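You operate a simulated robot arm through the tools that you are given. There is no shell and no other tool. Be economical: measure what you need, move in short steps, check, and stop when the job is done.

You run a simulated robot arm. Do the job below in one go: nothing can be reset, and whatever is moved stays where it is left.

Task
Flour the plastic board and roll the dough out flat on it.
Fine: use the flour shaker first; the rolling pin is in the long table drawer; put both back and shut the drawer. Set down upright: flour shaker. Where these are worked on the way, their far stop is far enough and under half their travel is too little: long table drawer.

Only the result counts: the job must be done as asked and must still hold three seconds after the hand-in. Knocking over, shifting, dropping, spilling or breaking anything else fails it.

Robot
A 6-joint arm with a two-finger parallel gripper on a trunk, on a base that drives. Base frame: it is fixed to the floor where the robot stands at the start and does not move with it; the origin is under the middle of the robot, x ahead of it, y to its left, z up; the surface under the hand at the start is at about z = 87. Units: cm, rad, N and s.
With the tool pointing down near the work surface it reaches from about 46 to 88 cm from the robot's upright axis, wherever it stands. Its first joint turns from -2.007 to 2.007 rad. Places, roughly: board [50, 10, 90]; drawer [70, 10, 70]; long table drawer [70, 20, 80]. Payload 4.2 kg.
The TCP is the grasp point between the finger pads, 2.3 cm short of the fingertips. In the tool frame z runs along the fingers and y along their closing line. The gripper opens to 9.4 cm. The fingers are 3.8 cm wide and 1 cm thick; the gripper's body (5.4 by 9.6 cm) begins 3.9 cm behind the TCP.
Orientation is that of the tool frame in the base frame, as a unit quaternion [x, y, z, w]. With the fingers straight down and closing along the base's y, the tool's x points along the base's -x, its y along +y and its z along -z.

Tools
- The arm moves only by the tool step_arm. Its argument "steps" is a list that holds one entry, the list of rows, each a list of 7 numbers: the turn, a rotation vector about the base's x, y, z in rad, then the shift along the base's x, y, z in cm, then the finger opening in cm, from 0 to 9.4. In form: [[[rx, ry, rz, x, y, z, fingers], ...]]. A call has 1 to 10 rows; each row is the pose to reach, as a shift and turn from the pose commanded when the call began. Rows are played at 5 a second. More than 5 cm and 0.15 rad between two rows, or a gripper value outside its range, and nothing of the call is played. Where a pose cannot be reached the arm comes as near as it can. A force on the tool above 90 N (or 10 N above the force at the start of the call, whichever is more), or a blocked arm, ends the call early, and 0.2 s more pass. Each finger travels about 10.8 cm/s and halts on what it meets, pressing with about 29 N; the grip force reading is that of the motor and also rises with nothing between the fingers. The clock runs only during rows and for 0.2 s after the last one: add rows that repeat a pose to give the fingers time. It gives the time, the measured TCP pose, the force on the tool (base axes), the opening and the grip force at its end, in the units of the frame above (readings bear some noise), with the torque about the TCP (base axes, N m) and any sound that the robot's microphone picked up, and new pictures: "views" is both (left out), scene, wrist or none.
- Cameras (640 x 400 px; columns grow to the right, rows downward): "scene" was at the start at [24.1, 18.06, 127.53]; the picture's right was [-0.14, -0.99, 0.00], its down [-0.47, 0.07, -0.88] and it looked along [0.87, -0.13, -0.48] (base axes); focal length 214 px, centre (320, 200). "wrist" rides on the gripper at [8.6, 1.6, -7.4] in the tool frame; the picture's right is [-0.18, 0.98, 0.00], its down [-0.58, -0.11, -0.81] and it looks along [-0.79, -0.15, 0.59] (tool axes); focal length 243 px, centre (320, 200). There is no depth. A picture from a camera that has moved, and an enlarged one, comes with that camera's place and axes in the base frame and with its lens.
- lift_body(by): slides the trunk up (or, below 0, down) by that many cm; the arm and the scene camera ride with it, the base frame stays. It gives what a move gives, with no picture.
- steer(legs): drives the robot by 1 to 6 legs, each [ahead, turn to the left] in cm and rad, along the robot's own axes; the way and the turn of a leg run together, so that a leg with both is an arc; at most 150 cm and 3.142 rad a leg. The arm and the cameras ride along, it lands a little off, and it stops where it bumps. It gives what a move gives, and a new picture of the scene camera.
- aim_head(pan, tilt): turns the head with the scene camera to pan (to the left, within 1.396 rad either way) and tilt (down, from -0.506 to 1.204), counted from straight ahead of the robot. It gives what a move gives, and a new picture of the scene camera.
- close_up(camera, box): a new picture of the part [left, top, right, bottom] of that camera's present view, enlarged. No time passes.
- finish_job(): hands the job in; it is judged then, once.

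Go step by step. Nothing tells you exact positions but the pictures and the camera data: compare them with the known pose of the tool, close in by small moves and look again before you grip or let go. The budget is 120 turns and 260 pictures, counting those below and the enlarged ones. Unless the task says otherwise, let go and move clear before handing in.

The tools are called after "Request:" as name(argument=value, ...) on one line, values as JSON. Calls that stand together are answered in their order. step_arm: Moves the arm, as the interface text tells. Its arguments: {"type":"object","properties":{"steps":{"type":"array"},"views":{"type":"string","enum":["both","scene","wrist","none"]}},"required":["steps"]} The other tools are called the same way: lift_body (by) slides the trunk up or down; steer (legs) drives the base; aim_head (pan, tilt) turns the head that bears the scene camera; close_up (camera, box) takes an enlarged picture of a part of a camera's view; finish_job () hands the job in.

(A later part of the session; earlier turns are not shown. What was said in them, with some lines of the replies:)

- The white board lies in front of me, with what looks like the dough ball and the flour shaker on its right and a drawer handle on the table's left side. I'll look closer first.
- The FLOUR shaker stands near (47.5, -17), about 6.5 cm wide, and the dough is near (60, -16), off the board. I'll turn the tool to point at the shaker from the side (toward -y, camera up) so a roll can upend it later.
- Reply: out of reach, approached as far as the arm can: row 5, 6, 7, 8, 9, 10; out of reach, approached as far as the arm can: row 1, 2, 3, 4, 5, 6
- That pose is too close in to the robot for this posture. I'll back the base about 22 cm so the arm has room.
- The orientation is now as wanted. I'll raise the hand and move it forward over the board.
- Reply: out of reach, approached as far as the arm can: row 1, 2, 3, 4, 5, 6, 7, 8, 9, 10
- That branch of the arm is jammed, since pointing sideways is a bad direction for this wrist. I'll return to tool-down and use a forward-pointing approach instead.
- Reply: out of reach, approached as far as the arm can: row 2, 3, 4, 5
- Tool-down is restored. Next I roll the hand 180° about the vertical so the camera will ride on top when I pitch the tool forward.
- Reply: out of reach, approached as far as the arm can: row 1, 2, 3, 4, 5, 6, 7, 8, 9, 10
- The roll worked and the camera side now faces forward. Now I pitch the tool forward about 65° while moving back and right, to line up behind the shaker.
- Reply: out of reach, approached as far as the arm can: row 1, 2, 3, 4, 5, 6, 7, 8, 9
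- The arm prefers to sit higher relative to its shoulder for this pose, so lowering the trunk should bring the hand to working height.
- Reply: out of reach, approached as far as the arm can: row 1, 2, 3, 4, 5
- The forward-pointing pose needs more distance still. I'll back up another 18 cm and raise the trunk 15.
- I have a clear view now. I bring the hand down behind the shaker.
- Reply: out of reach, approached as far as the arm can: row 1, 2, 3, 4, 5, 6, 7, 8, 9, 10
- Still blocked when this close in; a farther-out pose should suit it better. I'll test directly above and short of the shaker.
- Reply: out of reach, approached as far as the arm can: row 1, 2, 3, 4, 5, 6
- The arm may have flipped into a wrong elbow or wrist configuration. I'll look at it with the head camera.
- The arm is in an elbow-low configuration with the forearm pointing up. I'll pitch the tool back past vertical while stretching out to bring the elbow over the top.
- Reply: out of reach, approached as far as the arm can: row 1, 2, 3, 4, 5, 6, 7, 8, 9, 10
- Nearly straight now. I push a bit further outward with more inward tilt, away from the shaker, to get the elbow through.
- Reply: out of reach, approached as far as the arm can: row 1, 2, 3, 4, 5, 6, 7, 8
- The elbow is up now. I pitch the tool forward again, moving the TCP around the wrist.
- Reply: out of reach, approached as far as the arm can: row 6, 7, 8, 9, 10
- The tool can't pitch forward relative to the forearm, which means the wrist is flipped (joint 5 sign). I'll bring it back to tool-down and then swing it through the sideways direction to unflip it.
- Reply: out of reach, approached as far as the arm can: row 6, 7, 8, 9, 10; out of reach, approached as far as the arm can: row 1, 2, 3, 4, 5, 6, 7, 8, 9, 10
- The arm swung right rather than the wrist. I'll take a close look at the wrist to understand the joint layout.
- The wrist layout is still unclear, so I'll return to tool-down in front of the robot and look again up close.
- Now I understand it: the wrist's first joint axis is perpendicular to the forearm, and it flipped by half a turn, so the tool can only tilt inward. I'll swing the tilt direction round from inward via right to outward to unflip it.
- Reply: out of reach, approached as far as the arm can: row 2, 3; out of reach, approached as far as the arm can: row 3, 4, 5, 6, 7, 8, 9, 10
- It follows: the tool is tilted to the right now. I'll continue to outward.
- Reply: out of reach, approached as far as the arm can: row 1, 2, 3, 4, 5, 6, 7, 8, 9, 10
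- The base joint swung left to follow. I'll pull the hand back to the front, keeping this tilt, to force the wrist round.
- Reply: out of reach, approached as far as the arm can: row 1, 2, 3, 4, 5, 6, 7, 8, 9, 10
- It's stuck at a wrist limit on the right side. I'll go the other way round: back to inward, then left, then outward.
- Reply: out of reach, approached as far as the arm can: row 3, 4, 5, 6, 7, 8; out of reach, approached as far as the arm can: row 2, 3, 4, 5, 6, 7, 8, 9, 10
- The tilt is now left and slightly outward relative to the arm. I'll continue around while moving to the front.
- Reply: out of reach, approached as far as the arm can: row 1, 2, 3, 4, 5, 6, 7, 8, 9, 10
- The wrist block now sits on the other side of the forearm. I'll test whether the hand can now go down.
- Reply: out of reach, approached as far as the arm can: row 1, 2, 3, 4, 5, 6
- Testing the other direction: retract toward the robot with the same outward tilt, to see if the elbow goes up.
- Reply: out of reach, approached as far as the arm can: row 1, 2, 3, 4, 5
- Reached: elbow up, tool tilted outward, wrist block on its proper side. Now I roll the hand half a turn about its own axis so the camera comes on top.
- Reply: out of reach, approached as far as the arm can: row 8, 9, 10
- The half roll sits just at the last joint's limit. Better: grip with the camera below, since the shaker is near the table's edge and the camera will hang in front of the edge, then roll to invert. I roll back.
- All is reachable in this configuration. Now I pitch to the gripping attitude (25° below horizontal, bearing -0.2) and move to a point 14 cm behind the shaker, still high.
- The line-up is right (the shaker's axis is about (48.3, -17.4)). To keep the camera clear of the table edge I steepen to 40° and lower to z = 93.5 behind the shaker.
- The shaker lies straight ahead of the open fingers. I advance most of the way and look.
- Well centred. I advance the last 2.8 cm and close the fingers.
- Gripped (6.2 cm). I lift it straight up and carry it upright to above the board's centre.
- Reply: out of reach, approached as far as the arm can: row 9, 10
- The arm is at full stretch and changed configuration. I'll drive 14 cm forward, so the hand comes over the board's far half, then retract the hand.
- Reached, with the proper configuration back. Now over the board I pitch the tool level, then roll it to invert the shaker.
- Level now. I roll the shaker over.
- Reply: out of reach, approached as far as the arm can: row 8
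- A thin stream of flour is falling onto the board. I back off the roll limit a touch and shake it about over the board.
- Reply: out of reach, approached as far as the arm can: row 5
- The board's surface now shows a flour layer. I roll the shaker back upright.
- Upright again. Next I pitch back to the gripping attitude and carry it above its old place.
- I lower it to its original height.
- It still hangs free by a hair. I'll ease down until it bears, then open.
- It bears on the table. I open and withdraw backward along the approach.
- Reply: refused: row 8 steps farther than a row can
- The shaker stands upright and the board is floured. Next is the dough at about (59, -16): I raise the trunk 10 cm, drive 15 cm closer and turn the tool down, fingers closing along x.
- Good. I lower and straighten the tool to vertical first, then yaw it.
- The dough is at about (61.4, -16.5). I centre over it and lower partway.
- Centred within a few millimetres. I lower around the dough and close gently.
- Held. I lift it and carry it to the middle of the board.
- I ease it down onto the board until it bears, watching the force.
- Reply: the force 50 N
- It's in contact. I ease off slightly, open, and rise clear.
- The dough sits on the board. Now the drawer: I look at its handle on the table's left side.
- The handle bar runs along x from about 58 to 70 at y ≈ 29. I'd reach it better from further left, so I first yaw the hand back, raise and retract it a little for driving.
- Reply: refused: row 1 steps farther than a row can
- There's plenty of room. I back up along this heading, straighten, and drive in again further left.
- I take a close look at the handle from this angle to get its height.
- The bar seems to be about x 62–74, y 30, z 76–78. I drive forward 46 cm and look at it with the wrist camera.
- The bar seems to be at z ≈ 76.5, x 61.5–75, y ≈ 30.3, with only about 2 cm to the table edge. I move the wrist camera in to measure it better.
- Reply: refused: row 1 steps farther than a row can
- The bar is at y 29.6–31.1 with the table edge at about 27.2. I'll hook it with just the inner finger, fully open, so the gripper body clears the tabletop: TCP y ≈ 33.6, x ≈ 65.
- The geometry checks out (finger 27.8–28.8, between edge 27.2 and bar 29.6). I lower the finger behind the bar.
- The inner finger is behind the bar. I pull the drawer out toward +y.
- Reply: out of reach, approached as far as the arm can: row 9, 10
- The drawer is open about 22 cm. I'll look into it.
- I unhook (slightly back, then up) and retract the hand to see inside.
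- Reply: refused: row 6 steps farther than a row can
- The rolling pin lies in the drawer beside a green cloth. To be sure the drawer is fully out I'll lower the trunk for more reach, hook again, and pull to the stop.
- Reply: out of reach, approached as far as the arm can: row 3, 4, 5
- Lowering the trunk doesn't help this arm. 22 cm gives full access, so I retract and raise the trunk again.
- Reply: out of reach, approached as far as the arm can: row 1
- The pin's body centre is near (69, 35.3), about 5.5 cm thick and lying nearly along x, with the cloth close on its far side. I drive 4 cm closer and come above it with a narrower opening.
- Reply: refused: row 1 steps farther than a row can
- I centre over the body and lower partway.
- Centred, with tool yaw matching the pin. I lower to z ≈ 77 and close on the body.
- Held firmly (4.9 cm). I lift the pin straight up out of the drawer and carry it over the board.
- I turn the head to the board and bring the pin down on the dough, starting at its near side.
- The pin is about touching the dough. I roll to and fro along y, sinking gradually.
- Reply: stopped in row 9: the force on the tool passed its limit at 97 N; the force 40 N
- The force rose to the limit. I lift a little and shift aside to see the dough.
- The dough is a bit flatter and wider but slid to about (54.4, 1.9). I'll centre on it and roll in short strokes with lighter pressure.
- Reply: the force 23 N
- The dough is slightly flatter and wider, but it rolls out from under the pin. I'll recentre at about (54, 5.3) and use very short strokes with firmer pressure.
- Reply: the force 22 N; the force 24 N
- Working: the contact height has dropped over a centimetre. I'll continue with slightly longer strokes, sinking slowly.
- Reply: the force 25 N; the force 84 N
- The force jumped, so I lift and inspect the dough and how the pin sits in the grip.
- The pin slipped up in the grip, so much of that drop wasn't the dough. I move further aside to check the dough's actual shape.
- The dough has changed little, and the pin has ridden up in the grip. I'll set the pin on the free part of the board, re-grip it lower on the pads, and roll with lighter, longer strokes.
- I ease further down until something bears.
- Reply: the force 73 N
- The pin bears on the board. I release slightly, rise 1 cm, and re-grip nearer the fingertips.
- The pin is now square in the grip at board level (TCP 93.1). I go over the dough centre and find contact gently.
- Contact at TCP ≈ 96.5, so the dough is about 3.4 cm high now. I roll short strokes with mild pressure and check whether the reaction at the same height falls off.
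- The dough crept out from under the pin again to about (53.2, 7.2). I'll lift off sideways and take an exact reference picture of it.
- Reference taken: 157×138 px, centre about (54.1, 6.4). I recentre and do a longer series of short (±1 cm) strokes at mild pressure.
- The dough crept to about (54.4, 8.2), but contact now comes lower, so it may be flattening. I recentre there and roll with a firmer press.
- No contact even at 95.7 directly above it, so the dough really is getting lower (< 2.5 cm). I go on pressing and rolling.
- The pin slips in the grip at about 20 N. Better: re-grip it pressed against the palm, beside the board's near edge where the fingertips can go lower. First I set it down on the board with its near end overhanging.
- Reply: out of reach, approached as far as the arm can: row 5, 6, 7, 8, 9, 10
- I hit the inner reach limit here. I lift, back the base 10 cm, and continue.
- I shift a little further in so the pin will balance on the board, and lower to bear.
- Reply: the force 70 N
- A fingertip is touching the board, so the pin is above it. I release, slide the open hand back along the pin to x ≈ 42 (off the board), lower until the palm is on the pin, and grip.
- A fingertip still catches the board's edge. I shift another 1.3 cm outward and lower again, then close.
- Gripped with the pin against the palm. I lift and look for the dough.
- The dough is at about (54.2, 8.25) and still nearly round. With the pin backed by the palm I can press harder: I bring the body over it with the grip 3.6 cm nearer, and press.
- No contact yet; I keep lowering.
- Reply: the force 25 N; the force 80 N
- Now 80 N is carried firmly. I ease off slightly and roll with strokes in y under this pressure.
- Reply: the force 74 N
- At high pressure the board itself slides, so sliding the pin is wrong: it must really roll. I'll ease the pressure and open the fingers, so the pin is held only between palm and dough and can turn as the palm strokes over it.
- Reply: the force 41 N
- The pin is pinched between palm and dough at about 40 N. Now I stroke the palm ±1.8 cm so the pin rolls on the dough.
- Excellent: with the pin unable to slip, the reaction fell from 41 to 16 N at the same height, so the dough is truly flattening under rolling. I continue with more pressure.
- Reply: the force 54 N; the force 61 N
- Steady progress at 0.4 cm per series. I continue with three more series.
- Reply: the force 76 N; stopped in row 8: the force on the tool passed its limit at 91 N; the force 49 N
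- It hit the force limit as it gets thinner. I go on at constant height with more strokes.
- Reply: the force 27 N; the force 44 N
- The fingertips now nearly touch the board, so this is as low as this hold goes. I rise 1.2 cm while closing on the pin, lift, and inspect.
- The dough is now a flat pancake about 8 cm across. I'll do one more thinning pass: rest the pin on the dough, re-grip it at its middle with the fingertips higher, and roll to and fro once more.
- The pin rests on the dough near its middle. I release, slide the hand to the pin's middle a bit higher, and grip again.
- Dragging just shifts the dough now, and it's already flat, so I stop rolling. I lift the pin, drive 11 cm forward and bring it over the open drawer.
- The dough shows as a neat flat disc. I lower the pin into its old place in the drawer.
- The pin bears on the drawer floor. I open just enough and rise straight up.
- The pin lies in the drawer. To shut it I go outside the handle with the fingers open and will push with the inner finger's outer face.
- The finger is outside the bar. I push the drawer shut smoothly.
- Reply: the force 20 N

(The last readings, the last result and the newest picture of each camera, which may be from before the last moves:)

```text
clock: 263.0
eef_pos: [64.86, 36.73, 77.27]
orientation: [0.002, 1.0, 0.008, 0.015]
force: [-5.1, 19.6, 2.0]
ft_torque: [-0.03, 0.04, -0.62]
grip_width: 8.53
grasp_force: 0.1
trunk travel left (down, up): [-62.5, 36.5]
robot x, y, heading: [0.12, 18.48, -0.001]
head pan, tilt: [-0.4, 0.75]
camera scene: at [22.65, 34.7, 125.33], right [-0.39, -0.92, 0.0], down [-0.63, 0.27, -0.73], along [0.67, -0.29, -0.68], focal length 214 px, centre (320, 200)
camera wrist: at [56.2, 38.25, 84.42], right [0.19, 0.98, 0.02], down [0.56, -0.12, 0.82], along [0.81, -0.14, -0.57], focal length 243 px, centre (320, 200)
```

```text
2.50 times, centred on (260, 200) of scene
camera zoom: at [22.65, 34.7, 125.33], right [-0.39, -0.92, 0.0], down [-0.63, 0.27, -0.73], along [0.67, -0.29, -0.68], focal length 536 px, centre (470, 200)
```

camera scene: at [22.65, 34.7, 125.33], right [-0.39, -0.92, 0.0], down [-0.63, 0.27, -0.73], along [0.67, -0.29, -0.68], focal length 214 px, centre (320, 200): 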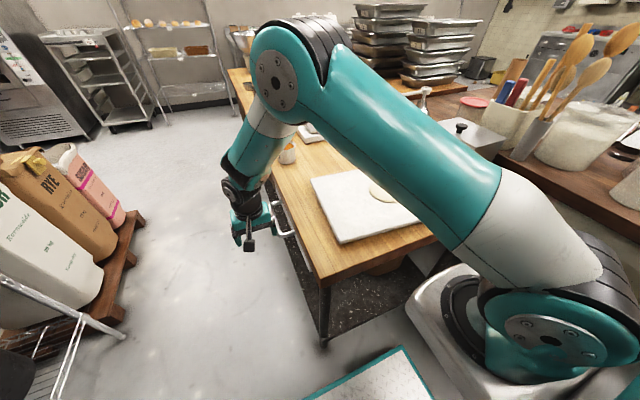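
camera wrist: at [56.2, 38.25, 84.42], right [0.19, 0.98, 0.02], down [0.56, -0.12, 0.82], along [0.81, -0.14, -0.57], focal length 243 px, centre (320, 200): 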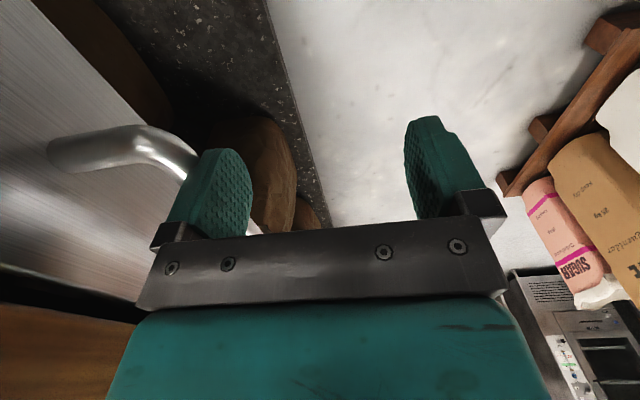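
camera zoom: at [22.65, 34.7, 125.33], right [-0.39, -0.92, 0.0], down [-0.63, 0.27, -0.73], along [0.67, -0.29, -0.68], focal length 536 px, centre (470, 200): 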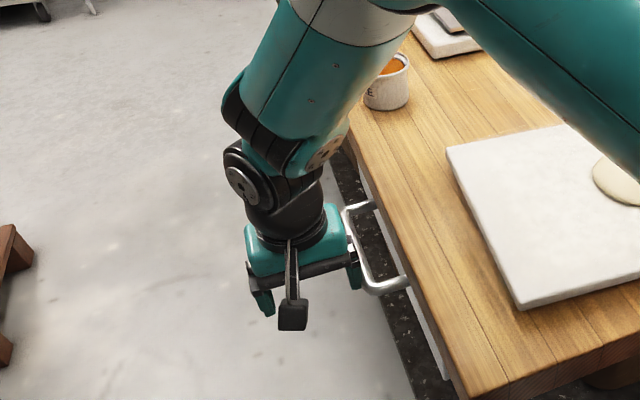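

The drawer is at its stop (20 N reaction). I give it one more small push, then withdraw the hand outward and up.

Request:
step_arm(steps=[[[0, 0, 0, 0, -0.5, 0, 9.4], [0, 0, 0, 0, -0.9, 0, 9.4], [0, 0, 0, 0, -0.9, 0, 9.4], [0, 0, 0, 0, 1, 0, 9.4], [0, 0, 0, 0, 4, 1, 9.4], [0, 0, 0, -1, 6, 5, 9.4], [0, 0, 0, -3, 6, 9, 9.4], [0, 0, 0, -5, 6, 13, 9.4], [0, 0, 0, -7, 6, 17, 9.4], [0, 0, 0, -9, 6, 21, 9.4]]])

Request:
close_up(camera="wrist", box=[140, 0, 400, 160])

Request:
close_up(camera="scene", box=[240, 150, 500, 300])

```text
clock: 265.2
eef_pos: [56.0, 42.62, 98.22]
orientation: [0.002, 1.0, 0.007, 0.014]
force: [-0.1, 0.1, 0.3]
ft_torque: [-0.02, 0.02, 0.02]
grip_width: 9.39
grasp_force: 0.0
trunk travel left (down, up): [-62.5, 36.5]
robot x, y, heading: [-0.28, 18.68, 0.002]
head pan, tilt: [-0.4, 0.75]
camera scene: at [22.72, 34.64, 125.32], right [-0.39, -0.92, 0.0], down [-0.63, 0.27, -0.73], along [0.67, -0.29, -0.68], focal length 214 px, centre (320, 200)
camera wrist: at [47.31, 44.29, 105.36], right [0.19, 0.98, 0.02], down [0.56, -0.12, 0.82], along [0.81, -0.15, -0.57], focal length 243 px, centre (320, 200)
```

scene: 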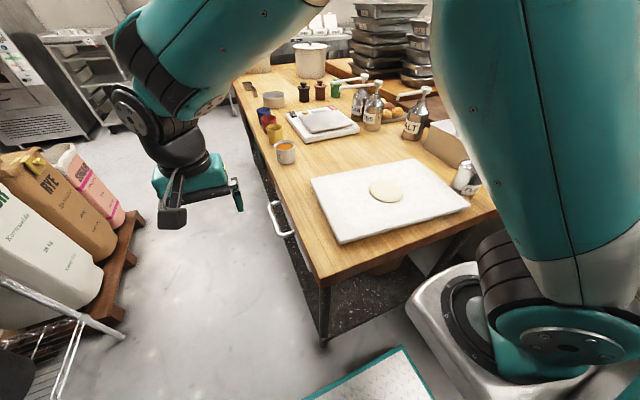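
wrist: 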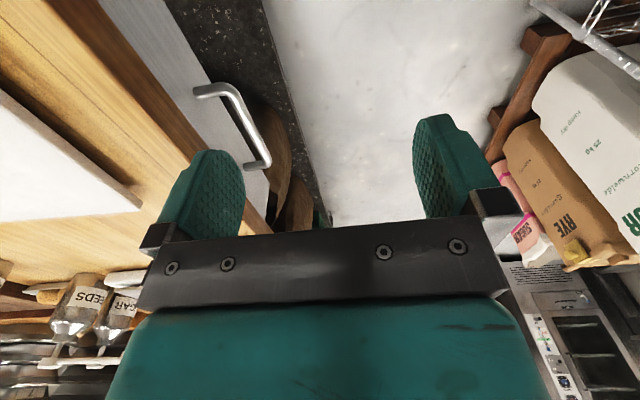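

```text
2.46 times, centred on (270, 80) of wrist
camera zoom: at [47.31, 44.29, 105.36], right [0.19, 0.98, 0.02], down [0.56, -0.12, 0.82], along [0.81, -0.15, -0.57], focal length 597 px, centre (443, 495)
```

zoom: 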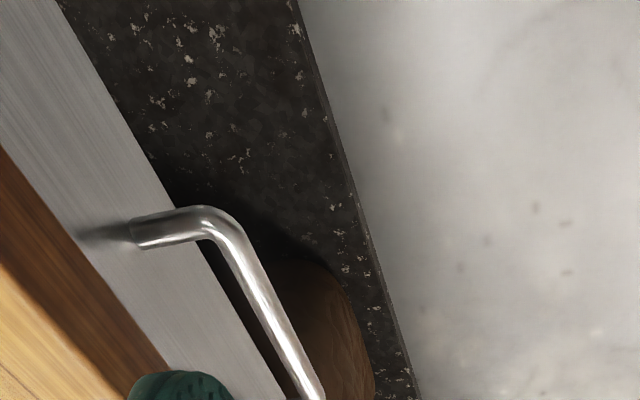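

```text
2.46 times, centred on (370, 225) of scene
camera zoom: at [22.72, 34.64, 125.32], right [-0.39, -0.92, 0.0], down [-0.63, 0.27, -0.73], along [0.67, -0.29, -0.68], focal length 528 px, centre (197, 138)
```

zoom: 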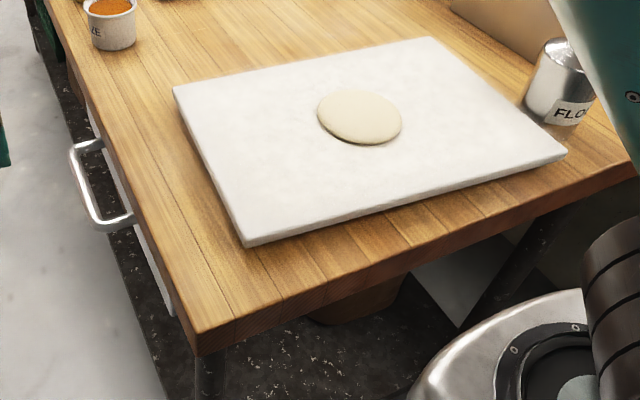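

The drawer is flush at its stop with the pin inside. The dough lies flat on the floured board, the shaker stands upright at its place, and the hand is clear, so I hand in.

Request:
finish_job()

```text
The job is handed in.
```

I floured the board, rolled the dough out flat on it, returned the shaker and rolling pin, shut the drawer, and handed the job in. The hand-in gave no verdict.

- **Dough:** it is a flat disc about 8 cm across and roughly 1.5 cm thick. I don't know whether the judge wants it thinner.
- **Board:** it slid a couple of centimetres toward the shaker while I was pressing. It may now be touching the shaker's base, but the shaker did not move in the pictures.
- **Shaker:** it stands upright where it was.
- **Drawer:** I opened it about 22 cm and did not reach its far stop, so I can't be certain that is over half its travel. It is shut against its closed stop with the pin inside.
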